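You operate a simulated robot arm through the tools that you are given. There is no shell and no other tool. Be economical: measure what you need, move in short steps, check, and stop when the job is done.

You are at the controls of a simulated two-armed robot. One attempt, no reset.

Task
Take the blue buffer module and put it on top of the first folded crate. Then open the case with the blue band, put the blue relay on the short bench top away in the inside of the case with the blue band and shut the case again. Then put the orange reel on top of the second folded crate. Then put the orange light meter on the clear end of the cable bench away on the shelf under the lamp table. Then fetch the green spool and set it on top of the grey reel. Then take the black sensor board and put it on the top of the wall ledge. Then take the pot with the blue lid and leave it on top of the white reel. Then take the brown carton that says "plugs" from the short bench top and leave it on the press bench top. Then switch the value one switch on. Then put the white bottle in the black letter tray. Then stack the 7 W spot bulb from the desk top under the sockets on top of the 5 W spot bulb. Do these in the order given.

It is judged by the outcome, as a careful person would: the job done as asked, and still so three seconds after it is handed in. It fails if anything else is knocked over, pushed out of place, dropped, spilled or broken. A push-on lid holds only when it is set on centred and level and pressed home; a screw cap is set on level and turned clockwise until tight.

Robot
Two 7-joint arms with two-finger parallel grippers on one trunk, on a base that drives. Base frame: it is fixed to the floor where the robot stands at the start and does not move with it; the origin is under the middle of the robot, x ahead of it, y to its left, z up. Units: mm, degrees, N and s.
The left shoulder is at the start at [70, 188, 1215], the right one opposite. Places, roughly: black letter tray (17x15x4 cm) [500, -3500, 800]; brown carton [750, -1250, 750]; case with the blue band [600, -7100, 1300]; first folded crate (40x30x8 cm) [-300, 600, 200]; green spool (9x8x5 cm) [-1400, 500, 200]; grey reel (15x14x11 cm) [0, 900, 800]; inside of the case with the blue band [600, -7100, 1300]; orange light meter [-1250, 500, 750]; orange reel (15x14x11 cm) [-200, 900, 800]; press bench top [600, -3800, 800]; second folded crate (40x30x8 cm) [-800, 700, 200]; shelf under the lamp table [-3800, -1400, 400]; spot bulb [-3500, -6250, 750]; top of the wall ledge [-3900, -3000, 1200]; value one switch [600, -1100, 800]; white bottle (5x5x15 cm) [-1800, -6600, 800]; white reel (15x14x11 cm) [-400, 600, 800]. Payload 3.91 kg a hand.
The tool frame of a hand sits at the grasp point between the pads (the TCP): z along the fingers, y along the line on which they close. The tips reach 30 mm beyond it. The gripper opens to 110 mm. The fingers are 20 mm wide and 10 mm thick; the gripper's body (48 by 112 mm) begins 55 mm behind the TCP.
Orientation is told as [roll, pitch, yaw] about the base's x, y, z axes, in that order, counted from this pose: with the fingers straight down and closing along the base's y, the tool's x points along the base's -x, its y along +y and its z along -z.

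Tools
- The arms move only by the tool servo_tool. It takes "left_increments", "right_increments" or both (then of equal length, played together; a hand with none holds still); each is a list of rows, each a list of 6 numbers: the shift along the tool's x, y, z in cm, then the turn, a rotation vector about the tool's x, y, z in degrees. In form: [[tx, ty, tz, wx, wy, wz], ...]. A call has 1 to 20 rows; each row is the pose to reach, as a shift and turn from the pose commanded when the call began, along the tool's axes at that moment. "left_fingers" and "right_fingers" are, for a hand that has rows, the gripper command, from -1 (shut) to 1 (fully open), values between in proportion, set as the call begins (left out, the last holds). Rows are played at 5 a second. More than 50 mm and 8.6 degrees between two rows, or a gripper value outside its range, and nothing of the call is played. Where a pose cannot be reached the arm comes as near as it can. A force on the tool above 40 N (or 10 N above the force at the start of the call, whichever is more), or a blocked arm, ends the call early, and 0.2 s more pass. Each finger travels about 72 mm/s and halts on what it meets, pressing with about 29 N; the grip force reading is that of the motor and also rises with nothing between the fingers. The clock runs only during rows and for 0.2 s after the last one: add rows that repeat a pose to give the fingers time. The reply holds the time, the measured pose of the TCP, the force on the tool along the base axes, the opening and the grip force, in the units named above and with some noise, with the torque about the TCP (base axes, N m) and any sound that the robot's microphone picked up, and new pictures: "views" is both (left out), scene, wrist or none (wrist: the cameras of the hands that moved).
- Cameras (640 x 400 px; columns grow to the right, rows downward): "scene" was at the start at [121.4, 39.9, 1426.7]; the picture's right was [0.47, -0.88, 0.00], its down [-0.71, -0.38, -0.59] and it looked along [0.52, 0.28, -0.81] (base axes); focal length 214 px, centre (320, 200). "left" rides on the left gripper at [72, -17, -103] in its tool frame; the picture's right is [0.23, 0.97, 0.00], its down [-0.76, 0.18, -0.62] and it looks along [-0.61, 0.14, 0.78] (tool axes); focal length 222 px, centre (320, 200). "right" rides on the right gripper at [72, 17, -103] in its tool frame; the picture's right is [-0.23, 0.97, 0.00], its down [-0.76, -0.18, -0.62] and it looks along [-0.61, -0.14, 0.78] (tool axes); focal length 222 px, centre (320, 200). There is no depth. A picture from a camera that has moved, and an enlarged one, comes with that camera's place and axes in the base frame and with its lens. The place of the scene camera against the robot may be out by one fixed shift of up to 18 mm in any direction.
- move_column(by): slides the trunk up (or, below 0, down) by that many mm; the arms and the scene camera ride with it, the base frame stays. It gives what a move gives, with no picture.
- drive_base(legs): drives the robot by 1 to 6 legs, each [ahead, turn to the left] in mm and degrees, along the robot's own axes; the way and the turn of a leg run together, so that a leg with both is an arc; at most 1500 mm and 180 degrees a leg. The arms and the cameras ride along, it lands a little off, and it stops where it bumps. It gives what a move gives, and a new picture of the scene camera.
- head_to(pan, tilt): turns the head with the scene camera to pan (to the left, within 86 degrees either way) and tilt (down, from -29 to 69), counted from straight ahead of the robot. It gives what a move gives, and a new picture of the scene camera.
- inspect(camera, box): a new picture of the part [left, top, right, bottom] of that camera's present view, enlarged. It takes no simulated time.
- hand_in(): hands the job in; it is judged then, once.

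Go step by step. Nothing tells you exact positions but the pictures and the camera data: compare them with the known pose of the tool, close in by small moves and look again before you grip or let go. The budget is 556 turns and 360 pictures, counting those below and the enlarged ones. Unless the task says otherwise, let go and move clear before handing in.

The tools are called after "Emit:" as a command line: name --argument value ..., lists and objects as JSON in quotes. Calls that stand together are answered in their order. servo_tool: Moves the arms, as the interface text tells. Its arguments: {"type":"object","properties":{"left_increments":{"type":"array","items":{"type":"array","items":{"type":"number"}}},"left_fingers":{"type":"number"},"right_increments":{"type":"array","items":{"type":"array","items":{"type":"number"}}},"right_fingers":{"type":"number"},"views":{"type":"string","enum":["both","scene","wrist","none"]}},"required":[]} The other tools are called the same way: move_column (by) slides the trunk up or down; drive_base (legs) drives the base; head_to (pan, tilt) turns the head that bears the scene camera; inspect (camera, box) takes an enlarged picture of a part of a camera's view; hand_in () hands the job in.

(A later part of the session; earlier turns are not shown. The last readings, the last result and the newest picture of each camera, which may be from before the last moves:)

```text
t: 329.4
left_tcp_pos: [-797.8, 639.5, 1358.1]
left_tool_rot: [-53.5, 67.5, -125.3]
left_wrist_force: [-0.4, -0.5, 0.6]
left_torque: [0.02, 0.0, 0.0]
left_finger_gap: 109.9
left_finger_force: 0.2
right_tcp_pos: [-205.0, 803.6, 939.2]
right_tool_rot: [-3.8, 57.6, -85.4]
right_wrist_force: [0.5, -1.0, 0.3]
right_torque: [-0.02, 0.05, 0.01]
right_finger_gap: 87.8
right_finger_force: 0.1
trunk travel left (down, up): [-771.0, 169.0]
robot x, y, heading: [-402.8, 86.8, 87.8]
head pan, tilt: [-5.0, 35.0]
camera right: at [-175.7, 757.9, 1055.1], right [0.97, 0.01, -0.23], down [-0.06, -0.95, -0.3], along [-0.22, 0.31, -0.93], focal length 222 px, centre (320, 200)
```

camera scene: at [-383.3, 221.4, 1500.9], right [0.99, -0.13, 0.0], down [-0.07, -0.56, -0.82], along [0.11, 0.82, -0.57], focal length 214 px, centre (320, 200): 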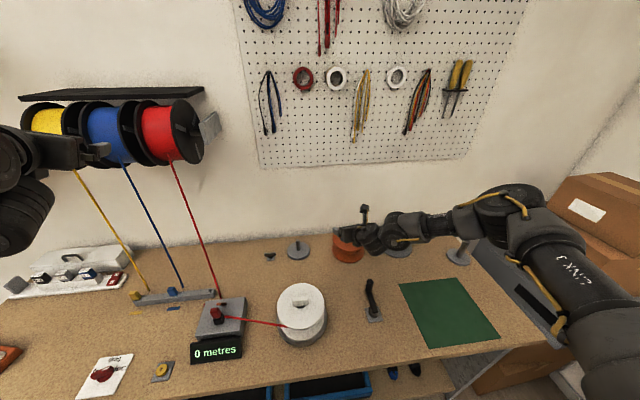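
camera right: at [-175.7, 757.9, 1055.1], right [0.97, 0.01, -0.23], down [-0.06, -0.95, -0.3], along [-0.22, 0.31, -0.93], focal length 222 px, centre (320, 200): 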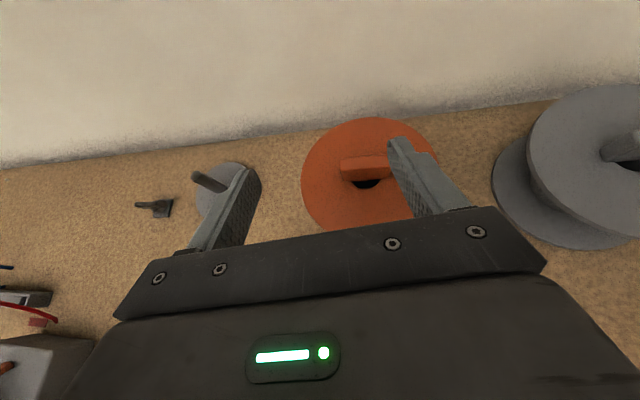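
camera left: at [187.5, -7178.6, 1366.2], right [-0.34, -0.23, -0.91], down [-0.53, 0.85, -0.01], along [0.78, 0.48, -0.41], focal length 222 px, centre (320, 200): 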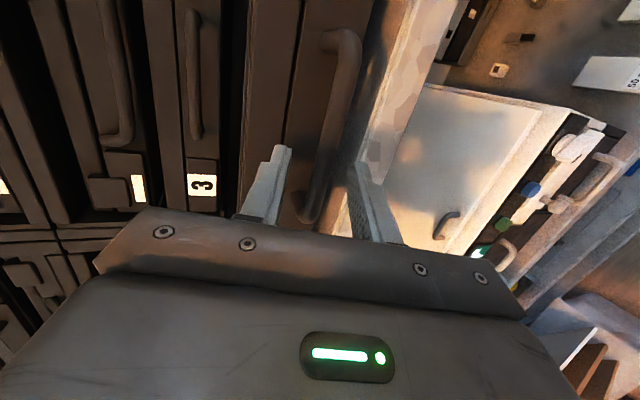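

Emit:
servo_tool --right_increments '[[-1.5, 1.2, 0, 0, 0, 0], [-3, 2.4, 0, 0, 0, 0], [-4.7, 3.4, 1, 0, 0, 0], [-4.7, 3.4, 2.5, 0, 0, 0], [-4.7, 3.4, 3.5, 0, 0, 0], [-4.7, 3.4, 3.5, 0, 0, 0]]' --views "wrist"

```text
t: 330.8
left_tcp_pos: [-796.1, 640.5, 1359.1]
left_tool_rot: [-53.4, 67.2, -125.4]
left_wrist_force: [-0.5, -0.1, 0.1]
left_torque: [-0.01, 0.01, 0.04]
left_finger_gap: 110.2
left_finger_force: 0.1
right_tcp_pos: [-172.1, 814.8, 876.6]
right_tool_rot: [-3.9, 57.6, -85.4]
right_wrist_force: [0.0, -0.3, -0.3]
right_torque: [-0.04, 0.02, -0.03]
right_finger_gap: 87.8
right_finger_force: 0.1
trunk travel left (down, up): [-771.0, 169.0]
robot x, y, heading: [-403.5, 87.5, 87.5]
head pan, tilt: [-5.0, 35.0]
camera right: at [-143.9, 768.2, 993.8], right [0.97, 0.01, -0.23], down [-0.06, -0.95, -0.3], along [-0.22, 0.31, -0.93], focal length 222 px, centre (320, 200)
```

right: 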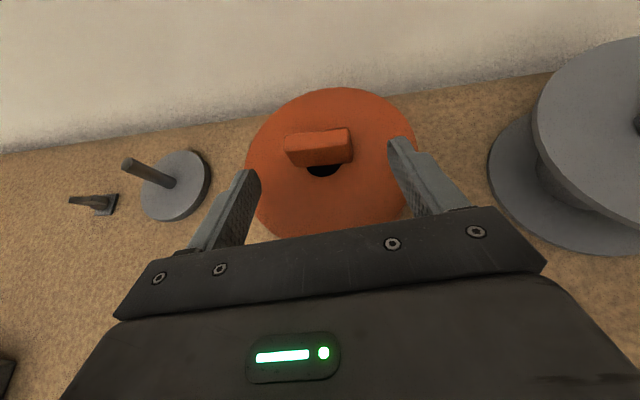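

Emit:
servo_tool --right_increments '[[0, 0, 1, 0, 0, 0], [0, 0, 2, 0, 0, 0], [0, 0, 3, 0, 0, 0], [0, 0, 3, 0, 0, 0]]' --views "none"

Emit:
servo_tool --right_increments '[[0, 0, 0, 0, 0, 0], [0, 0, 0, 0, 0, 0], [0, 0, 0, 0, 0, 0], [0, 0, 0, 0, 0, 0]]' --right_fingers -1 --views "wrist"

```text
t: 331.8
left_tcp_pos: [-797.2, 640.1, 1357.3]
left_tool_rot: [-53.5, 67.3, -125.4]
left_wrist_force: [-0.4, -0.5, 0.0]
left_torque: [-0.01, 0.02, -0.03]
left_finger_gap: 110.0
left_finger_force: 0.0
right_tcp_pos: [-176.4, 839.3, 862.0]
right_tool_rot: [-3.9, 57.6, -85.5]
right_wrist_force: [1.1, -0.4, 0.1]
right_torque: [0.03, -0.02, 0.01]
right_finger_gap: 87.8
right_finger_force: 0.0
trunk travel left (down, up): [-771.0, 169.0]
robot x, y, heading: [-401.9, 88.3, 87.6]
head pan, tilt: [-5.0, 35.0]
```

```text
t: 332.8
left_tcp_pos: [-797.7, 639.7, 1358.1]
left_tool_rot: [-53.5, 67.3, -125.3]
left_wrist_force: [0.1, -0.1, -0.3]
left_torque: [0.02, -0.01, 0.01]
left_finger_gap: 110.1
left_finger_force: 0.0
right_tcp_pos: [-175.6, 837.8, 862.1]
right_tool_rot: [-3.8, 57.6, -85.4]
right_wrist_force: [0.5, 0.0, 1.6]
right_torque: [-0.08, -0.41, -0.1]
right_finger_gap: 49.3
right_finger_force: 29.0
trunk travel left (down, up): [-771.0, 169.0]
robot x, y, heading: [-401.2, 89.1, 87.6]
head pan, tilt: [-5.0, 35.0]
camera right: at [-147.7, 792.2, 978.8], right [0.97, 0.01, -0.23], down [-0.06, -0.95, -0.3], along [-0.22, 0.31, -0.93], focal length 222 px, centre (320, 200)
```

right: 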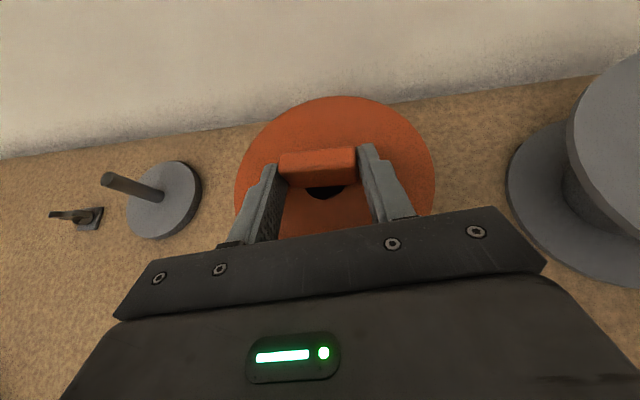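

Gripped the tab. Lift vertically.

Emit:
servo_tool --right_increments '[[0.8, 0, -0.5, 0, 0, 0], [1.7, -0.1, -1.1, 0, 0, 0], [3.4, -0.1, -2.1, 0, 0, 0], [5.1, -0.2, -3.2, 0, 0, 0], [6.8, -0.3, -4.3, 0, 0, 0], [8.4, -0.3, -5.3, 0, 0, 0], [8.4, -0.3, -5.3, 0, 0, 0]]' --views "both"

```text
t: 334.4
left_tcp_pos: [-796.9, 641.5, 1356.5]
left_tool_rot: [-53.4, 67.3, -125.3]
left_wrist_force: [0.1, -0.2, -0.1]
left_torque: [0.02, -0.01, 0.01]
left_finger_gap: 109.8
left_finger_force: 0.0
right_tcp_pos: [-176.8, 838.2, 960.0]
right_tool_rot: [-3.9, 57.6, -85.4]
right_wrist_force: [-0.1, 0.3, -2.3]
right_torque: [-0.02, -0.02, 0.02]
right_finger_gap: 48.3
right_finger_force: 28.6
trunk travel left (down, up): [-771.0, 169.0]
robot x, y, heading: [-401.0, 88.2, 87.6]
head pan, tilt: [-5.0, 35.0]
camera scene: at [-382.7, 231.8, 1499.6], right [0.99, -0.13, 0.0], down [-0.07, -0.57, -0.82], along [0.11, 0.81, -0.57], focal length 214 px, centre (320, 200)
camera right: at [-148.4, 792.6, 1076.5], right [0.97, 0.01, -0.23], down [-0.06, -0.95, -0.3], along [-0.22, 0.31, -0.93], focal length 222 px, centre (320, 200)
```

scene: 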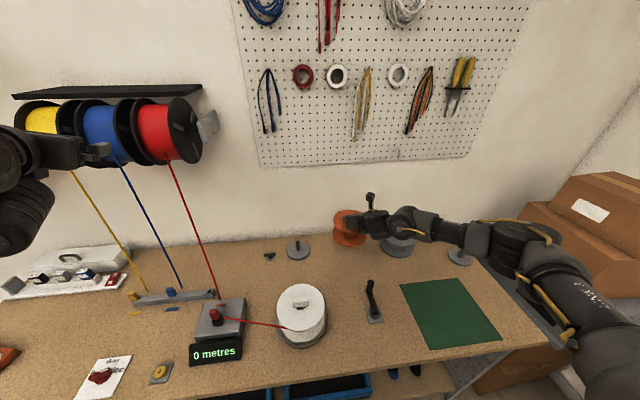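
right: 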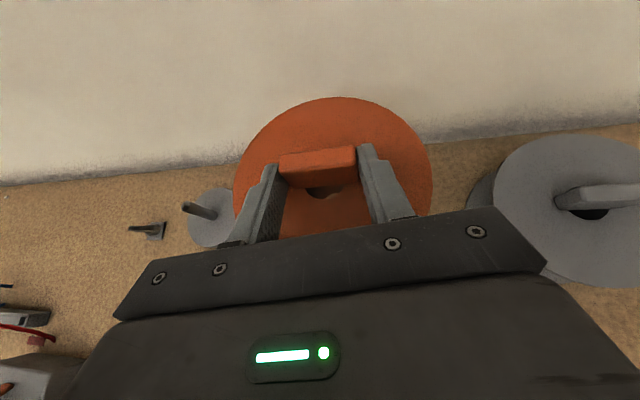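

Emit:
inspect --camera "scene" --box '[300, 180, 460, 280]'

```text
4.00 times, centred on (380, 230) of scene
camera zoom: at [-382.7, 231.8, 1499.6], right [0.99, -0.13, 0.0], down [-0.07, -0.57, -0.82], along [0.11, 0.81, -0.57], focal length 858 px, centre (80, 80)
```

zoom: 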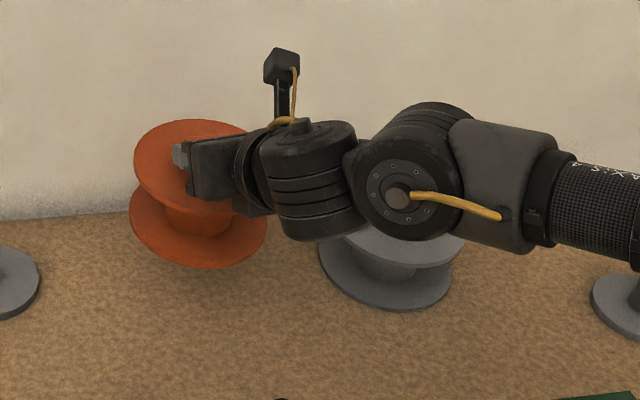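

The reel hangs level. Raise to clear the lever, back out, and travel to face the second crate.

Emit:
move_column --by 120

Emit:
drive_base --legs '[[-620, 0], [0, 90], [545, 0], [0, -87.5]]'

Emit:
move_column --by -400

Emit:
move_column --by -335

Emit:
head_to --pan -5 --tilt 30

```text
t: 335.9
left_tcp_pos: [-796.7, 640.7, 1478.1]
left_tool_rot: [-53.5, 67.3, -125.3]
left_wrist_force: [1.8, -0.1, -0.2]
left_torque: [0.0, 0.01, 0.04]
left_finger_gap: 110.1
left_finger_force: 0.0
right_tcp_pos: [-178.3, 837.3, 1078.9]
right_tool_rot: [-3.9, 57.4, -85.5]
right_wrist_force: [-0.6, -0.7, -2.0]
right_torque: [-0.07, 0.0, 0.02]
right_finger_gap: 48.1
right_finger_force: 29.2
trunk travel left (down, up): [-891.0, 49.0]
robot x, y, heading: [-402.3, 90.2, 87.6]
head pan, tilt: [-5.0, 35.0]
```

```text
t: 349.5
left_tcp_pos: [-1389.9, 37.8, 1476.8]
left_tool_rot: [-53.3, 67.3, -122.5]
left_wrist_force: [0.6, 1.1, -0.3]
left_torque: [0.01, 0.02, 0.01]
left_finger_gap: 110.1
left_finger_force: 0.1
right_tcp_pos: [-779.4, 264.8, 1080.7]
right_tool_rot: [-3.9, 57.5, -82.7]
right_wrist_force: [-0.2, -0.2, -1.7]
right_torque: [-0.08, -0.03, -0.01]
right_finger_gap: 47.7
right_finger_force: 28.8
trunk travel left (down, up): [-891.0, 49.0]
robot x, y, heading: [-970.4, -495.9, 90.3]
head pan, tilt: [-5.0, 35.0]
camera scene: at [-955.8, -352.2, 1619.7], right [1.0, -0.08, 0.0], down [-0.05, -0.57, -0.82], along [0.07, 0.82, -0.57], focal length 214 px, centre (320, 200)
```

scene: 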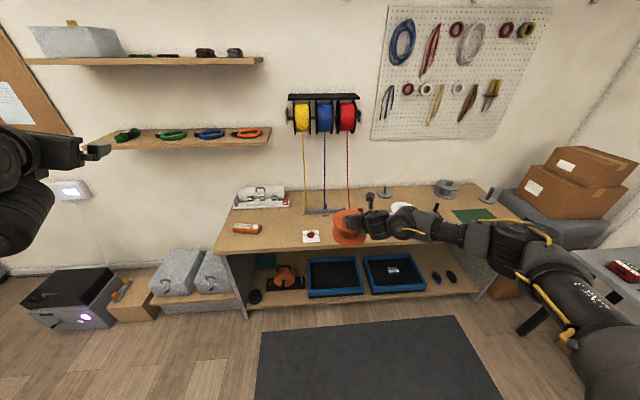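

```text
t: 353.4
left_tcp_pos: [-1388.8, 36.3, 1076.7]
left_tool_rot: [-53.5, 67.3, -122.6]
left_wrist_force: [-0.1, 0.1, 0.9]
left_torque: [-0.01, 0.0, -0.01]
left_finger_gap: 110.1
left_finger_force: 0.0
right_tcp_pos: [-780.3, 264.0, 680.2]
right_tool_rot: [-4.0, 57.5, -82.7]
right_wrist_force: [0.5, 0.0, -2.7]
right_torque: [-0.03, 0.01, 0.0]
right_finger_gap: 48.0
right_finger_force: 28.9
trunk travel left (down, up): [-491.0, 449.0]
robot x, y, heading: [-969.2, -495.5, 90.4]
head pan, tilt: [-5.0, 35.0]
```

```text
t: 356.7
left_tcp_pos: [-1389.9, 36.7, 742.2]
left_tool_rot: [-53.5, 67.3, -122.7]
left_wrist_force: [0.4, 0.4, 0.6]
left_torque: [-0.01, 0.01, 0.0]
left_finger_gap: 109.9
left_finger_force: 0.0
right_tcp_pos: [-779.5, 263.3, 345.6]
right_tool_rot: [-3.9, 57.6, -82.8]
right_wrist_force: [-0.3, 0.0, -2.1]
right_torque: [-0.08, -0.03, 0.01]
right_finger_gap: 48.3
right_finger_force: 29.3
trunk travel left (down, up): [-156.0, 784.0]
robot x, y, heading: [-969.0, -497.2, 90.4]
head pan, tilt: [-5.0, 35.0]
```

```text
t: 357.3
left_tcp_pos: [-1389.8, 37.2, 742.3]
left_tool_rot: [-53.6, 67.3, -122.5]
left_wrist_force: [-0.3, 0.1, 0.1]
left_torque: [0.01, -0.01, -0.03]
left_finger_gap: 110.0
left_finger_force: 0.0
right_tcp_pos: [-779.7, 263.0, 345.1]
right_tool_rot: [-4.0, 57.6, -82.7]
right_wrist_force: [0.2, -0.2, -2.6]
right_torque: [-0.03, -0.03, -0.01]
right_finger_gap: 48.1
right_finger_force: 29.0
trunk travel left (down, up): [-156.0, 784.0]
robot x, y, heading: [-968.7, -495.2, 90.2]
head pan, tilt: [-5.0, 30.0]
camera scene: at [-955.2, -350.2, 892.4], right [1.0, -0.08, 0.0], down [-0.04, -0.5, -0.87], along [0.07, 0.86, -0.5], focal length 214 px, centre (320, 200)
```

scene: 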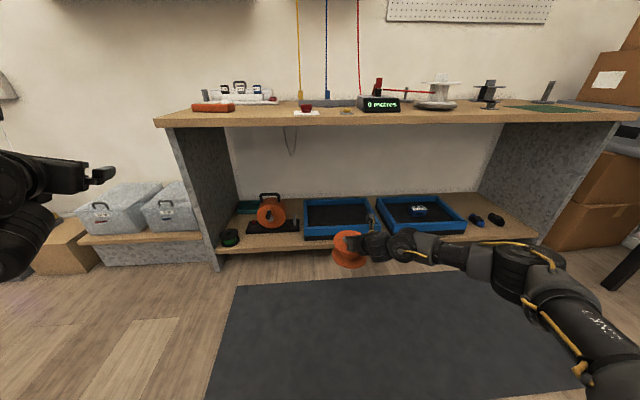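

The left hand would come near the bench edge; pull it back first.

Emit:
servo_tool --left_increments '[[0, 0, -4, 0, 0, 0], [0, 0, -8, 0, 0, 0], [0, 0, -12, 0, 0, 0], [0, 0, -16, 0, 0, 0], [0, 0, -20, 0, 0, 0], [0, 0, -20, 0, 0, 0]]' --views "none"

Emit:
inspect --camera "scene" --box '[200, 170, 500, 290]'

```text
t: 358.7
left_tcp_pos: [-1423.9, -30.0, 758.6]
left_tool_rot: [-61.4, 67.6, -129.9]
left_wrist_force: [-0.4, 0.1, -0.1]
left_torque: [0.0, -0.02, 0.01]
left_finger_gap: 110.1
left_finger_force: 0.0
left hand out of reach, approached as far as the arm can: row 1, 2, 3, 4, 5, 6
right_tcp_pos: [-779.1, 263.5, 344.6]
right_tool_rot: [-3.9, 57.4, -82.7]
right_wrist_force: [0.4, 0.0, -2.2]
right_torque: [-0.04, -0.02, -0.01]
right_finger_gap: 47.9
right_finger_force: 29.0
trunk travel left (down, up): [-156.0, 784.0]
robot x, y, heading: [-971.9, -494.1, 90.2]
head pan, tilt: [-5.0, 30.0]
```

```text
2.13 times, centred on (350, 230) of scene
camera zoom: at [-955.1, -349.9, 892.3], right [1.0, -0.08, 0.0], down [-0.04, -0.5, -0.87], along [0.07, 0.86, -0.5], focal length 458 px, centre (256, 136)
```

zoom: 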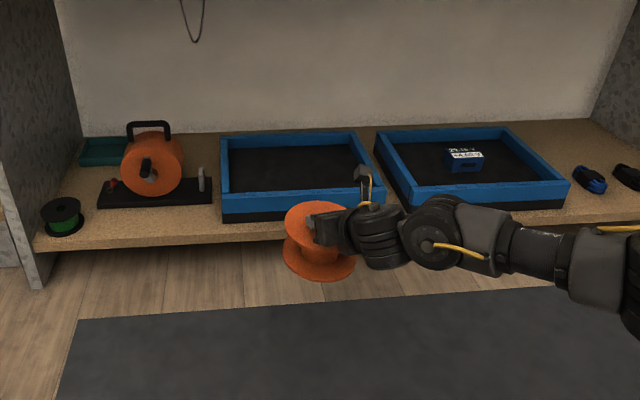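

Emit:
move_column --by 25

Emit:
drive_base --legs '[[375, 0]]'

Emit:
inspect --camera "right" --box '[0, 0, 640, 400]'

```text
t: 359.4
left_tcp_pos: [-1424.6, -29.4, 782.7]
left_tool_rot: [-61.4, 67.7, -129.8]
left_wrist_force: [0.2, -0.4, 0.1]
left_torque: [0.01, 0.05, -0.01]
left_finger_gap: 109.8
left_finger_force: 0.0
right_tcp_pos: [-779.6, 263.6, 369.8]
right_tool_rot: [-3.8, 57.5, -82.6]
right_wrist_force: [0.6, 0.6, -2.6]
right_torque: [-0.03, -0.03, -0.01]
right_finger_gap: 48.2
right_finger_force: 29.1
trunk travel left (down, up): [-181.0, 759.0]
robot x, y, heading: [-970.4, -495.8, 90.2]
head pan, tilt: [-5.0, 30.0]
```

```text
t: 361.8
left_tcp_pos: [-1427.7, 340.6, 783.7]
left_tool_rot: [-61.4, 67.7, -129.8]
left_wrist_force: [-0.1, 0.1, 0.2]
left_torque: [0.0, 0.0, -0.03]
left_finger_gap: 110.1
left_finger_force: 0.0
right_tcp_pos: [-784.2, 636.0, 370.3]
right_tool_rot: [-4.0, 57.5, -82.6]
right_wrist_force: [-0.2, 0.4, -2.6]
right_torque: [-0.05, 0.02, 0.0]
right_finger_gap: 48.1
right_finger_force: 29.1
trunk travel left (down, up): [-181.0, 759.0]
robot x, y, heading: [-971.5, -123.4, 90.5]
head pan, tilt: [-5.0, 30.0]
camera scene: at [-957.8, 21.7, 917.4], right [1.0, -0.08, 0.0], down [-0.04, -0.5, -0.87], along [0.07, 0.86, -0.5], focal length 214 px, centre (320, 200)
```

scene: 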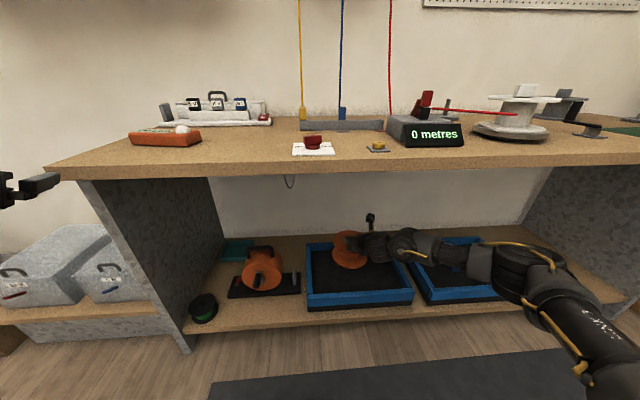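

```text
1.00 times, centred on (320, 200) of right
camera zoom: at [-752.6, 591.5, 486.4], right [0.97, 0.06, -0.23], down [-0.01, -0.95, -0.3], along [-0.23, 0.3, -0.93], focal length 222 px, centre (320, 200)
```

zoom: 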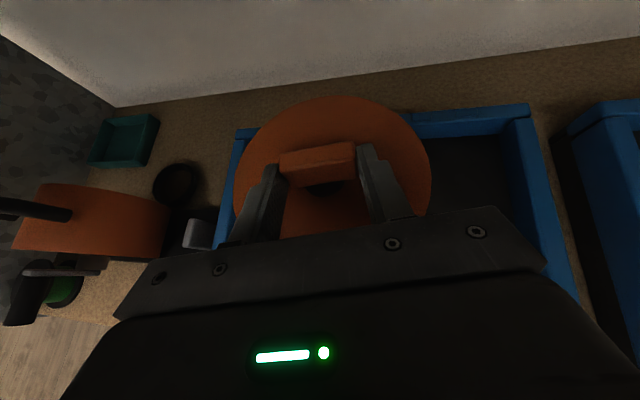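

Emit:
servo_tool --right_increments '[[-1.7, 0, 1.1, 0, 0, 0], [-3.4, 0.1, 2.1, 0, 0, 0], [-4.6, 0.1, 2.9, 0, 0, 0], [-5.1, 0.1, 3.2, 0, 0, 0], [-5.5, 0.1, 3.5, 0, 0, 0], [-5.9, 0.1, 3.7, 0, 0, 0], [-6.3, 0.1, 4, 0, 0, 0], [-6.8, 0.1, 4.3, 0, 0, 0], [-7.2, 0.1, 4.5, 0, 0, 0]]' --views "both"

```text
t: 363.8
left_tcp_pos: [-1429.1, 338.6, 784.4]
left_tool_rot: [-61.5, 67.9, -129.7]
left_wrist_force: [0.0, 0.5, 0.1]
left_torque: [-0.04, -0.01, -0.01]
left_finger_gap: 109.9
left_finger_force: 0.0
right_tcp_pos: [-787.3, 634.2, 289.6]
right_tool_rot: [-4.1, 57.9, -82.7]
right_wrist_force: [-1.2, -1.7, 11.5]
right_torque: [0.18, -0.63, -0.11]
right_finger_gap: 48.3
right_finger_force: 29.0
trunk travel left (down, up): [-181.0, 759.0]
robot x, y, heading: [-972.0, -123.8, 90.5]
head pan, tilt: [-5.0, 30.0]
camera scene: at [-958.3, 20.0, 918.0], right [1.0, -0.08, 0.0], down [-0.04, -0.5, -0.87], along [0.07, 0.86, -0.5], focal length 214 px, centre (320, 200)
camera right: at [-755.9, 590.6, 405.5], right [0.97, 0.06, -0.23], down [-0.01, -0.95, -0.31], along [-0.24, 0.3, -0.92], focal length 222 px, centre (320, 200)
```

scene: 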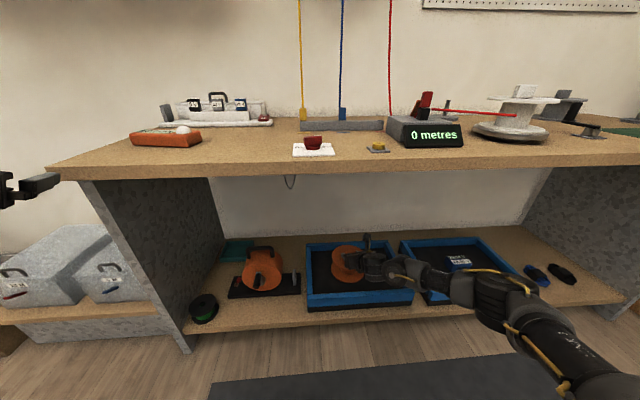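
right: 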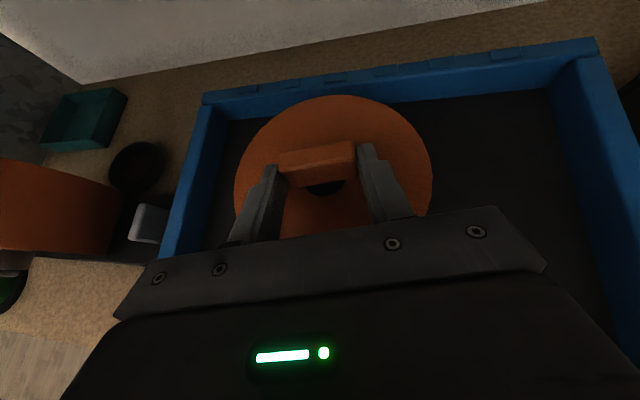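

Touching down inside the crate. Release and withdraw.

Emit:
servo_tool --right_increments '[[0, 0, 0, 0, 0, 0], [0, 0, 0, 0, 0, 0], [0, 0, 0, 0, 0, 0], [0, 0, -2, 0, 0, 0], [0, 0, -5, 0, 0, 0], [0, 0, -8, 0, 0, 0], [0, 0, -8, 0, 0, 0]]' --right_fingers 0.4 --views "both"

```text
t: 365.4
left_tcp_pos: [-1427.1, 339.8, 783.2]
left_tool_rot: [-61.5, 67.7, -129.7]
left_wrist_force: [0.1, -0.5, 0.0]
left_torque: [0.0, 0.02, 0.01]
left_finger_gap: 109.8
left_finger_force: 0.1
right_tcp_pos: [-770.6, 570.6, 327.9]
right_tool_rot: [-3.8, 57.5, -82.5]
right_wrist_force: [-1.3, -1.0, -1.3]
right_torque: [0.0, 0.03, -0.01]
right_finger_gap: 77.0
right_finger_force: 0.0
trunk travel left (down, up): [-181.0, 759.0]
robot x, y, heading: [-974.0, -122.8, 90.4]
head pan, tilt: [-5.0, 30.0]
camera scene: at [-957.8, 21.3, 917.5], right [1.0, -0.08, 0.0], down [-0.04, -0.5, -0.87], along [0.07, 0.86, -0.5], focal length 214 px, centre (320, 200)
camera right: at [-739.4, 525.0, 445.0], right [0.97, 0.06, -0.23], down [-0.01, -0.95, -0.3], along [-0.23, 0.3, -0.93], focal length 222 px, centre (320, 200)
```

scene: 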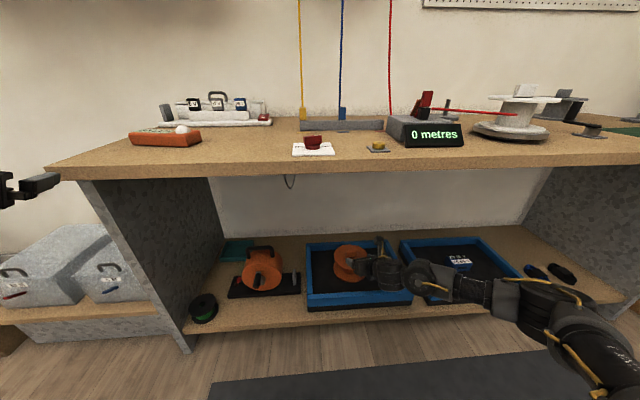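
right: 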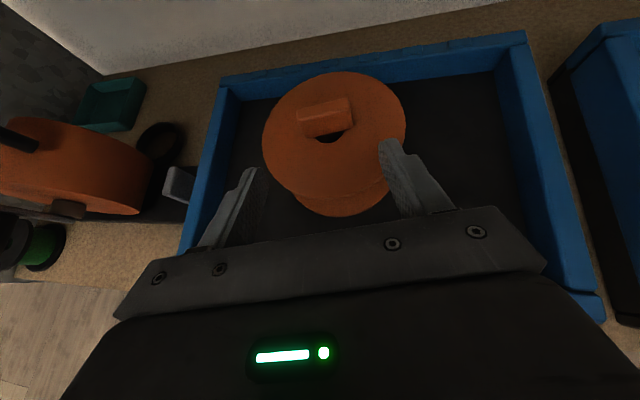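

The orange reel sits in the second crate. Next the light meter on the left end of the bench. First I'll back out, raise, and look toward its destination (lamp table) to choose the grasp.

Emit:
drive_base --legs '[[-350, 0], [0, 80]]'

Emit:
move_column --by 350

Emit:
head_to --pan 15 --tilt 12

Emit:
inspect --camera "scene" --box '[200, 150, 480, 330]'

```text
t: 371.1
left_tcp_pos: [-1504.1, -852.2, 782.8]
left_tool_rot: [-61.4, 67.7, -49.6]
left_wrist_force: [-0.6, -0.6, -0.9]
left_torque: [-0.03, -0.02, 0.01]
left_finger_gap: 110.2
left_finger_force: 0.1
right_tcp_pos: [-1617.9, -165.7, 328.0]
right_tool_rot: [-3.9, 57.6, -2.4]
right_wrist_force: [-0.3, -0.2, -0.2]
right_torque: [-0.02, -0.02, 0.01]
right_finger_gap: 77.0
right_finger_force: 0.1
trunk travel left (down, up): [-181.0, 759.0]
robot x, y, heading: [-975.1, -482.0, 170.7]
head pan, tilt: [-5.0, 30.0]
camera scene: at [-1099.5, -446.0, 917.5], right [0.25, 0.97, 0.0], down [0.48, -0.12, -0.87], along [-0.84, 0.22, -0.5], focal length 214 px, centre (320, 200)
```

scene: 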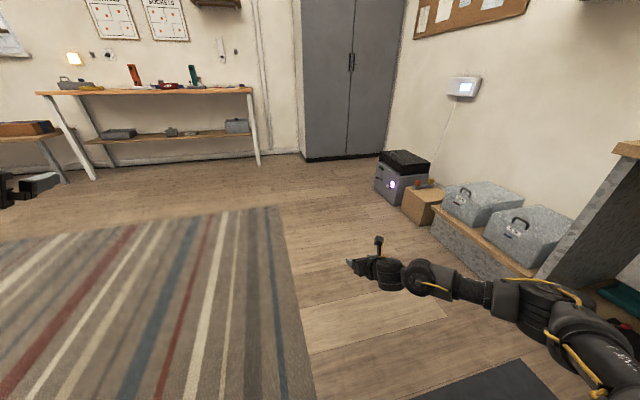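

```text
t: 374.6
left_tcp_pos: [-1504.2, -851.4, 1134.3]
left_tool_rot: [-61.4, 67.7, -49.5]
left_wrist_force: [-0.5, 0.7, -0.7]
left_torque: [0.0, 0.0, 0.04]
left_finger_gap: 110.2
left_finger_force: 0.0
right_tcp_pos: [-1617.8, -164.9, 678.3]
right_tool_rot: [-3.9, 57.6, -2.4]
right_wrist_force: [0.1, 0.0, 0.4]
right_torque: [0.03, 0.03, 0.01]
right_finger_gap: 77.0
right_finger_force: 0.2
trunk travel left (down, up): [-531.0, 409.0]
robot x, y, heading: [-970.7, -482.6, 170.8]
head pan, tilt: [-5.0, 30.0]
```

```text
t: 375.4
left_tcp_pos: [-1503.7, -851.9, 1133.9]
left_tool_rot: [-61.5, 67.7, -49.6]
left_wrist_force: [0.5, 0.9, 0.8]
left_torque: [0.01, -0.03, -0.01]
left_finger_gap: 109.7
left_finger_force: 0.1
right_tcp_pos: [-1617.5, -165.4, 678.3]
right_tool_rot: [-3.9, 57.5, -2.4]
right_wrist_force: [-0.3, 0.0, 0.1]
right_torque: [0.0, -0.04, -0.01]
right_finger_gap: 76.6
right_finger_force: 0.1
trunk travel left (down, up): [-531.0, 409.0]
robot x, y, heading: [-969.4, -483.4, 170.6]
head pan, tilt: [15.0, 12.0]
camera scene: at [-1104.8, -477.4, 1296.5], right [-0.1, 1.0, 0.0], down [0.21, 0.02, -0.98], along [-0.97, -0.09, -0.21], focal length 214 px, centre (320, 200)
```

scene: 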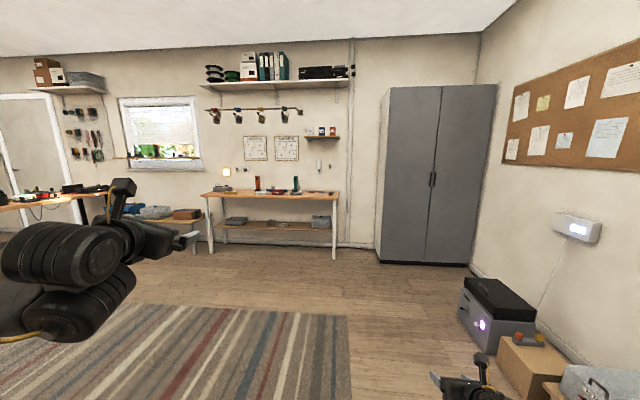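

```text
2.22 times, centred on (340, 240) of scene
camera zoom: at [-1104.8, -477.4, 1296.5], right [-0.1, 1.0, 0.0], down [0.21, 0.02, -0.98], along [-0.97, -0.09, -0.21], focal length 477 px, centre (276, 111)
```

zoom: 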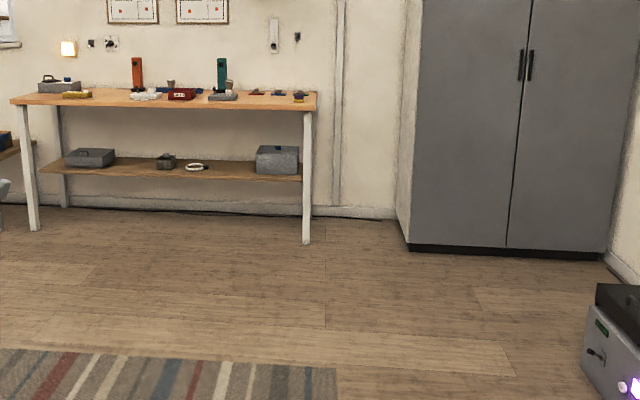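

The lamp table has a low shelf with free space. I'll return to face the meter and turn the right hand down with its closing axis front-to-back.

Emit:
drive_base --legs '[[380, 0], [0, -80.5]]'

Emit:
servo_tool --right_increments '[[-1, 0, -1, 0, -8, 0], [-2, 0, -2, 0, -16, 0], [-3, 0, -3, 0, -24, 0], [-4, 0, -4, 0, -32, 0], [-5, 0, -5, 0, -40, 0], [-6, 0, -6, 0, -48, 0], [-6, 0, -8, 0, -56, 0], [-6, 0, -8, 0, -57.5, 0], [-6, 0, -8, 0, -57.5, 0]]' --views "none"

Emit:
servo_tool --right_increments '[[0, 0, 0, 0, 0, -8], [0, 0, 0, 0, 0, -16], [0, 0, 0, 0, 0, -24], [0, 0, 0, 0, 0, -32], [0, 0, 0, 0, 0, -40], [0, 0, 0, 0, 0, -48], [0, 0, 0, 0, 0, -56], [0, 0, 0, 0, 0, -64], [0, 0, 0, 0, 0, -72], [0, 0, 0, 0, 0, -80], [0, 0, 0, 0, 0, -88], [0, 0, 0, 0, 0, -90]]' --right_fingers 1 --views "none"

Emit:
head_to --pan 0 --tilt 35

```text
t: 381.2
left_tcp_pos: [-1802.7, 39.1, 1133.9]
left_tool_rot: [-61.6, 67.8, -129.1]
left_wrist_force: [-0.7, 0.7, -0.2]
left_torque: [-0.02, 0.0, -0.02]
left_finger_gap: 109.6
left_finger_force: 0.1
right_tcp_pos: [-1149.6, 276.7, 678.8]
right_tool_rot: [-3.8, 57.4, -81.9]
right_wrist_force: [0.4, -0.4, 0.5]
right_torque: [0.0, -0.02, 0.02]
right_finger_gap: 77.0
right_finger_force: 0.0
trunk travel left (down, up): [-531.0, 409.0]
robot x, y, heading: [-1341.9, -416.2, 91.0]
head pan, tilt: [15.0, 12.0]
camera scene: at [-1362.3, -274.8, 1296.6], right [0.96, 0.28, 0.0], down [0.06, -0.2, -0.98], along [-0.27, 0.94, -0.21], focal length 214 px, centre (320, 200)
```

scene: 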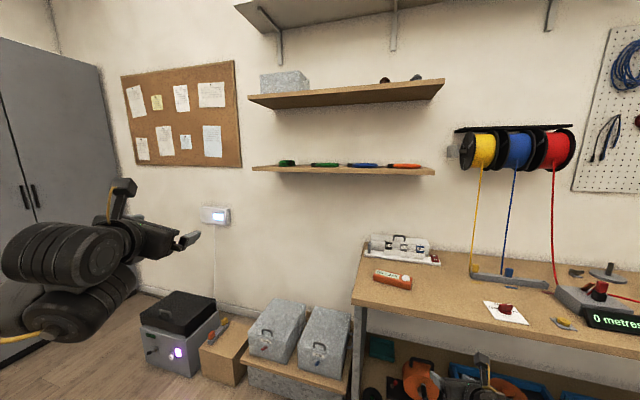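

```text
t: 383.2
left_tcp_pos: [-1803.5, 39.5, 1133.5]
left_tool_rot: [-61.5, 67.9, -129.1]
left_wrist_force: [-0.4, 0.8, 0.6]
left_torque: [0.0, -0.05, -0.02]
left_finger_gap: 110.0
left_finger_force: 0.1
right_tcp_pos: [-1130.7, 178.5, 670.8]
right_tool_rot: [-2.2, 0.1, -78.8]
right_wrist_force: [0.0, 0.4, 0.4]
right_torque: [0.01, -0.01, 0.04]
right_finger_gap: 77.0
right_finger_force: 0.0
trunk travel left (down, up): [-531.0, 409.0]
robot x, y, heading: [-1343.5, -420.9, 91.2]
head pan, tilt: [15.0, 12.0]
```

```text
t: 385.8
left_tcp_pos: [-1803.4, 38.4, 1134.2]
left_tool_rot: [-61.5, 67.6, -129.1]
left_wrist_force: [-0.8, -0.5, -0.2]
left_torque: [0.01, 0.0, -0.04]
left_finger_gap: 110.2
left_finger_force: 0.0
right_tcp_pos: [-1130.6, 178.5, 670.9]
right_tool_rot: [0.1, 2.2, 11.5]
right_wrist_force: [-0.4, 0.4, -0.1]
right_torque: [-0.01, 0.02, -0.03]
right_finger_gap: 110.0
right_finger_force: 0.0
trunk travel left (down, up): [-531.0, 409.0]
robot x, y, heading: [-1346.9, -420.6, 91.1]
head pan, tilt: [15.0, 12.0]
```

```text
t: 386.7
left_tcp_pos: [-1804.1, 39.3, 1133.3]
left_tool_rot: [-61.4, 67.8, -129.1]
left_wrist_force: [0.5, -0.3, 0.0]
left_torque: [0.0, 0.02, -0.03]
left_finger_gap: 109.8
left_finger_force: 0.0
right_tcp_pos: [-1129.3, 178.0, 670.9]
right_tool_rot: [0.2, 2.1, 11.2]
right_wrist_force: [-0.1, 0.2, 1.0]
right_torque: [0.03, -0.05, 0.0]
right_finger_gap: 110.1
right_finger_force: 0.0
trunk travel left (down, up): [-531.0, 409.0]
robot x, y, heading: [-1345.0, -419.4, 91.3]
head pan, tilt: [0.0, 35.0]
camera scene: at [-1338.5, -276.4, 1259.8], right [1.0, 0.02, 0.0], down [0.01, -0.57, -0.82], along [-0.02, 0.82, -0.57], focal length 214 px, centre (320, 200)
```

scene: 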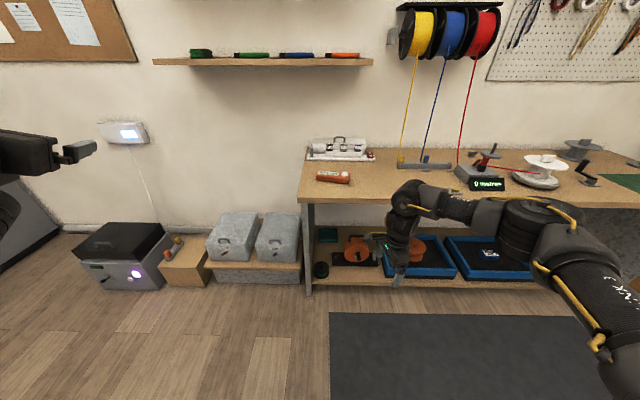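

Emit:
move_column --by 300

Emit:
servo_tool --right_increments '[[3, 0, 0, 0, 0, 0], [6, 0, 0, 0, 0, 0], [9, 0, 0, 0, 0, 4], [12, 0, 0, 0, 0, 8], [12.5, 0, 0, 0, 0, 11], [12.5, 0, 0, 0, 0, 11]]' --views "none"

Emit:
drive_base --legs '[[0, 5], [400, 0], [0, -6]]'

Emit:
servo_tool --right_increments '[[0, 0, 0, 0, 0, 0]]' --views "wrist"

```text
t: 389.7
left_tcp_pos: [-1803.4, 38.0, 1433.0]
left_tool_rot: [-61.7, 67.6, -129.2]
left_wrist_force: [0.5, 0.2, 0.5]
left_torque: [0.03, 0.0, -0.02]
left_finger_gap: 110.0
left_finger_force: 0.1
right_tcp_pos: [-1130.2, 177.1, 970.5]
right_tool_rot: [0.2, 2.2, 11.5]
right_wrist_force: [-0.3, 0.0, -0.4]
right_torque: [-0.02, -0.01, 0.05]
right_finger_gap: 110.1
right_finger_force: 0.2
trunk travel left (down, up): [-831.0, 109.0]
robot x, y, heading: [-1342.0, -418.5, 91.3]
head pan, tilt: [0.0, 35.0]
```

```text
t: 391.1
left_tcp_pos: [-1803.4, 38.7, 1433.7]
left_tool_rot: [-61.4, 67.6, -129.2]
left_wrist_force: [0.2, -1.2, -0.4]
left_torque: [-0.02, 0.03, 0.02]
left_finger_gap: 110.2
left_finger_force: 0.0
right_tcp_pos: [-1250.7, 152.1, 975.2]
right_tool_rot: [-0.3, 2.1, 0.3]
right_wrist_force: [0.3, 0.7, 0.2]
right_torque: [0.02, 0.03, 0.03]
right_finger_gap: 109.9
right_finger_force: 0.1
trunk travel left (down, up): [-831.0, 109.0]
robot x, y, heading: [-1344.7, -416.1, 91.0]
head pan, tilt: [0.0, 35.0]
```

```text
t: 394.6
left_tcp_pos: [-1844.6, 449.8, 1433.3]
left_tool_rot: [-61.3, 67.9, -129.7]
left_wrist_force: [-0.2, 0.5, -0.8]
left_torque: [0.04, 0.0, -0.02]
left_finger_gap: 110.3
left_finger_force: 0.0
right_tcp_pos: [-1291.5, 556.6, 976.6]
right_tool_rot: [-0.2, 1.9, -0.3]
right_wrist_force: [-0.4, -0.3, 1.1]
right_torque: [0.04, 0.0, 0.03]
right_finger_gap: 109.9
right_finger_force: 0.1
trunk travel left (down, up): [-831.0, 109.0]
robot x, y, heading: [-1385.6, -9.8, 90.4]
head pan, tilt: [0.0, 35.0]
camera scene: at [-1384.2, 128.1, 1559.9], right [1.0, 0.01, 0.0], down [0.01, -0.57, -0.82], along [0.0, 0.82, -0.57], focal length 214 px, centre (320, 200)
```

scene: 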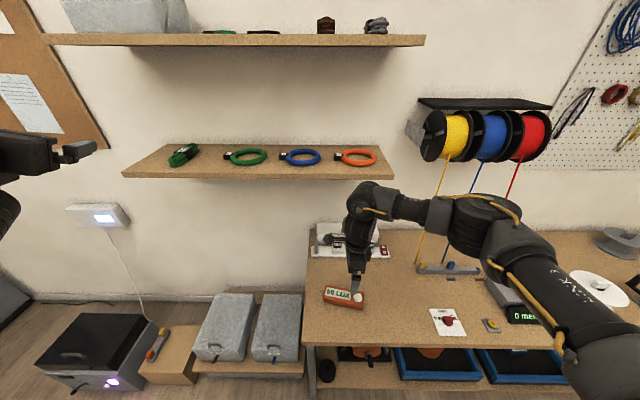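

```text
t: 395.0
left_tcp_pos: [-1842.6, 450.2, 1434.4]
left_tool_rot: [-61.4, 67.8, -129.8]
left_wrist_force: [-0.7, -0.4, 0.5]
left_torque: [0.01, 0.02, -0.01]
left_finger_gap: 110.3
left_finger_force: 0.1
right_tcp_pos: [-1290.0, 558.0, 975.7]
right_tool_rot: [-0.3, 2.0, -0.5]
right_wrist_force: [-0.8, -0.4, 0.1]
right_torque: [0.01, -0.03, 0.01]
right_finger_gap: 109.9
right_finger_force: 0.0
trunk travel left (down, up): [-831.0, 109.0]
robot x, y, heading: [-1380.7, -12.3, 90.0]
head pan, tilt: [0.0, 35.0]
camera right: at [-1356.5, 574.8, 1082.5], right [0.23, 0.97, -0.01], down [0.78, -0.18, 0.6], along [0.58, -0.15, -0.8], focal length 222 px, centre (320, 200)
```

right: 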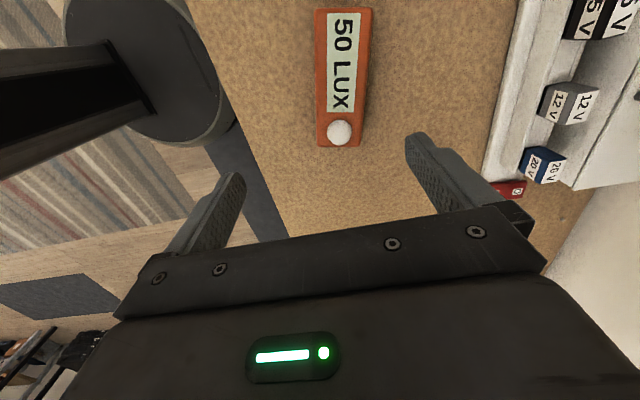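

The "50 LUX" meter is about 157×58 mm, centred near [-1297, 582], its long axis at −13°. Align and tilt.

Emit:
servo_tool --right_increments '[[0.2, 0.6, 3, 0, 0, 4], [0.4, 1.2, 6, 0, 0, 8], [0.7, 2.4, 9, 0, 0, 12.5], [0.7, 2.4, 11, 0, 0, 12.5]]' --views "none"

Emit:
servo_tool --right_increments '[[0, 0, 0, 0, 8, 0], [0, 0, 0, 0, 16, 0], [0, 0, 0, 0, 24, 0], [0, 0, 0, 0, 32, 0], [0, 0, 0, 0, 32, 0]]' --right_fingers 0.7 --views "wrist"

```text
t: 396.0
left_tcp_pos: [-1840.6, 451.8, 1433.7]
left_tool_rot: [-61.4, 67.7, -129.8]
left_wrist_force: [-0.3, -0.1, 0.4]
left_torque: [0.0, 0.0, 0.03]
left_finger_gap: 109.8
left_finger_force: 0.0
right_tcp_pos: [-1297.8, 581.4, 865.6]
right_tool_rot: [-0.8, 2.0, -12.9]
right_wrist_force: [0.0, 0.2, 0.2]
right_torque: [-0.02, -0.01, 0.03]
right_finger_gap: 109.7
right_finger_force: 0.0
trunk travel left (down, up): [-831.0, 109.0]
robot x, y, heading: [-1387.6, -12.7, 90.2]
head pan, tilt: [0.0, 35.0]
```

```text
t: 397.2
left_tcp_pos: [-1843.1, 452.7, 1432.5]
left_tool_rot: [-61.4, 67.7, -129.8]
left_wrist_force: [-0.2, 0.2, 0.7]
left_torque: [0.0, -0.01, 0.03]
left_finger_gap: 110.0
left_finger_force: 0.1
right_tcp_pos: [-1299.5, 581.5, 865.4]
right_tool_rot: [-0.8, 34.0, -13.4]
right_wrist_force: [0.6, 0.9, -0.3]
right_torque: [0.0, -0.03, 0.02]
right_finger_gap: 93.7
right_finger_force: 0.0
trunk travel left (down, up): [-831.0, 109.0]
robot x, y, heading: [-1384.0, -13.4, 90.3]
head pan, tilt: [0.0, 35.0]
camera right: at [-1296.2, 599.3, 992.9], right [0.4, 0.91, -0.14], down [0.92, -0.39, 0.09], along [0.03, -0.16, -0.99], focal length 222 px, centre (320, 200)
```

right: 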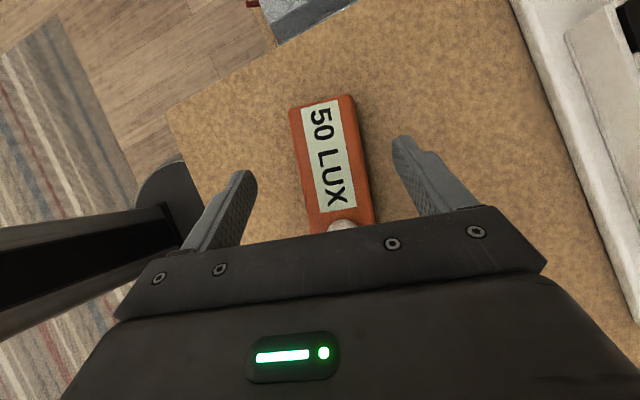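

Emit:
servo_tool --right_increments '[[-1, 0.1, 2.2, 0, 0, 0], [-2, 0.2, 4.4, 0, 0, 0], [-2.8, 0.3, 6, 0, 0, 0], [-3.3, 0.3, 7, 0, 0, 0], [-3.3, 0.3, 7.3, 0, 0, 0]]' --views "wrist"

```text
t: 398.4
left_tcp_pos: [-1839.5, 448.3, 1436.4]
left_tool_rot: [-61.9, 68.0, -130.3]
left_wrist_force: [-0.1, 0.5, 0.0]
left_torque: [0.0, 0.01, 0.03]
left_finger_gap: 110.0
left_finger_force: 0.0
right_tcp_pos: [-1309.5, 586.6, 789.9]
right_tool_rot: [-0.4, 34.0, -13.3]
right_wrist_force: [11.9, -3.7, 23.5]
right_torque: [1.03, -0.42, -0.44]
right_finger_gap: 92.6
right_finger_force: 0.0
trunk travel left (down, up): [-831.0, 109.0]
robot x, y, heading: [-1388.6, -13.6, 90.5]
head pan, tilt: [0.0, 35.0]
camera right: at [-1305.9, 603.7, 917.5], right [0.4, 0.91, -0.13], down [0.92, -0.39, 0.09], along [0.03, -0.16, -0.99], focal length 222 px, centre (320, 200)
```

right: 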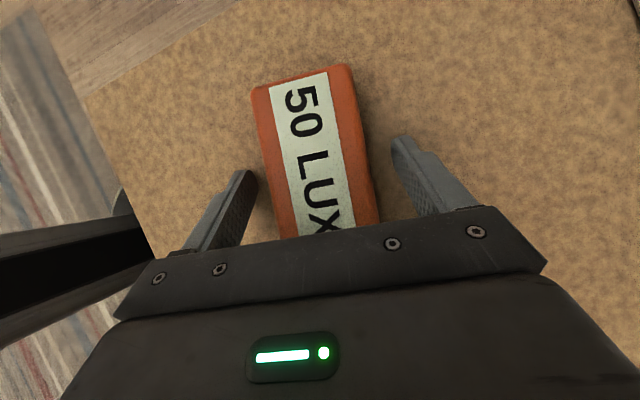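

Touching the bench (top ≈ 760). Lift 3 mm and grip.

Emit:
servo_tool --right_increments '[[0.2, 0, -0.3, 0, 0, 0]]' --views "none"

Emit:
servo_tool --right_increments '[[0, 0, 0, 0, 0, 0], [0, 0, 0, 0, 0, 0], [0, 0, 0, 0, 0, 0], [0, 0, 0, 0, 0, 0]]' --right_fingers -1 --views "none"

Emit:
servo_tool --right_increments '[[0.6, 0, -0.8, 0, 0, 0], [1.7, 0, -2.5, 0, 0, 0], [3.4, 0, -5, 0, 0, 0], [5.6, 0, -8.3, 0, 0, 0], [8.4, 0, -12.4, 0, 0, 0], [8.4, 0, -12.4, 0, 0, 0]]' --views "wrist"

```text
t: 398.8
left_tcp_pos: [-1842.0, 449.4, 1434.6]
left_tool_rot: [-61.6, 67.8, -130.0]
left_wrist_force: [0.9, 1.2, 0.4]
left_torque: [0.0, 0.01, -0.01]
left_finger_gap: 109.8
left_finger_force: 0.1
right_tcp_pos: [-1311.3, 585.7, 791.2]
right_tool_rot: [-1.0, 33.9, -13.3]
right_wrist_force: [6.7, -1.6, 10.5]
right_torque: [0.41, -0.23, -0.4]
right_finger_gap: 93.0
right_finger_force: 0.1
trunk travel left (down, up): [-831.0, 109.0]
robot x, y, heading: [-1387.4, -14.0, 90.1]
head pan, tilt: [0.0, 35.0]
```

```text
t: 399.8
left_tcp_pos: [-1842.2, 451.3, 1433.0]
left_tool_rot: [-61.6, 67.8, -129.8]
left_wrist_force: [-1.0, -0.3, 0.1]
left_torque: [0.0, 0.0, -0.02]
left_finger_gap: 110.0
left_finger_force: 0.1
right_tcp_pos: [-1310.7, 585.4, 790.4]
right_tool_rot: [-0.9, 33.9, -13.3]
right_wrist_force: [-0.6, -1.3, 0.9]
right_torque: [0.07, 0.16, 0.06]
right_finger_gap: 61.7
right_finger_force: 29.1
trunk travel left (down, up): [-831.0, 109.0]
robot x, y, heading: [-1385.7, -11.8, 90.5]
head pan, tilt: [0.0, 35.0]
```

```text
t: 401.2
left_tcp_pos: [-1841.4, 452.6, 1433.4]
left_tool_rot: [-61.3, 67.7, -129.9]
left_wrist_force: [0.5, 0.0, -0.2]
left_torque: [-0.01, -0.01, 0.01]
left_finger_gap: 109.9
left_finger_force: 0.1
right_tcp_pos: [-1311.8, 589.7, 939.5]
right_tool_rot: [-0.9, 33.9, -13.3]
right_wrist_force: [-0.2, 0.0, -2.3]
right_torque: [-0.01, -0.01, 0.03]
right_finger_gap: 61.7
right_finger_force: 28.7
trunk travel left (down, up): [-831.0, 109.0]
robot x, y, heading: [-1388.3, -13.4, 90.3]
head pan, tilt: [0.0, 35.0]
camera right: at [-1308.4, 608.2, 1066.5], right [0.4, 0.91, -0.14], down [0.92, -0.39, 0.09], along [0.03, -0.17, -0.99], focal length 222 px, centre (320, 200)
```

right: 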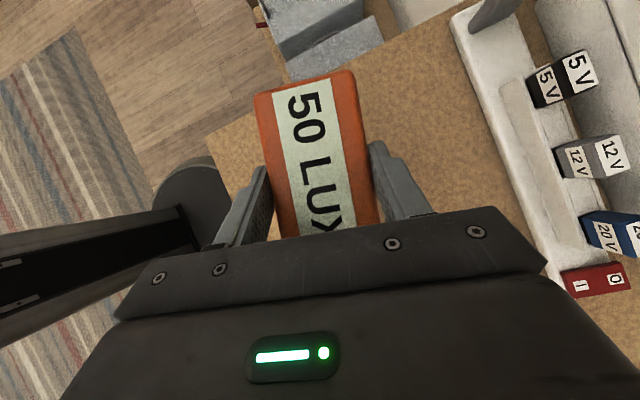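

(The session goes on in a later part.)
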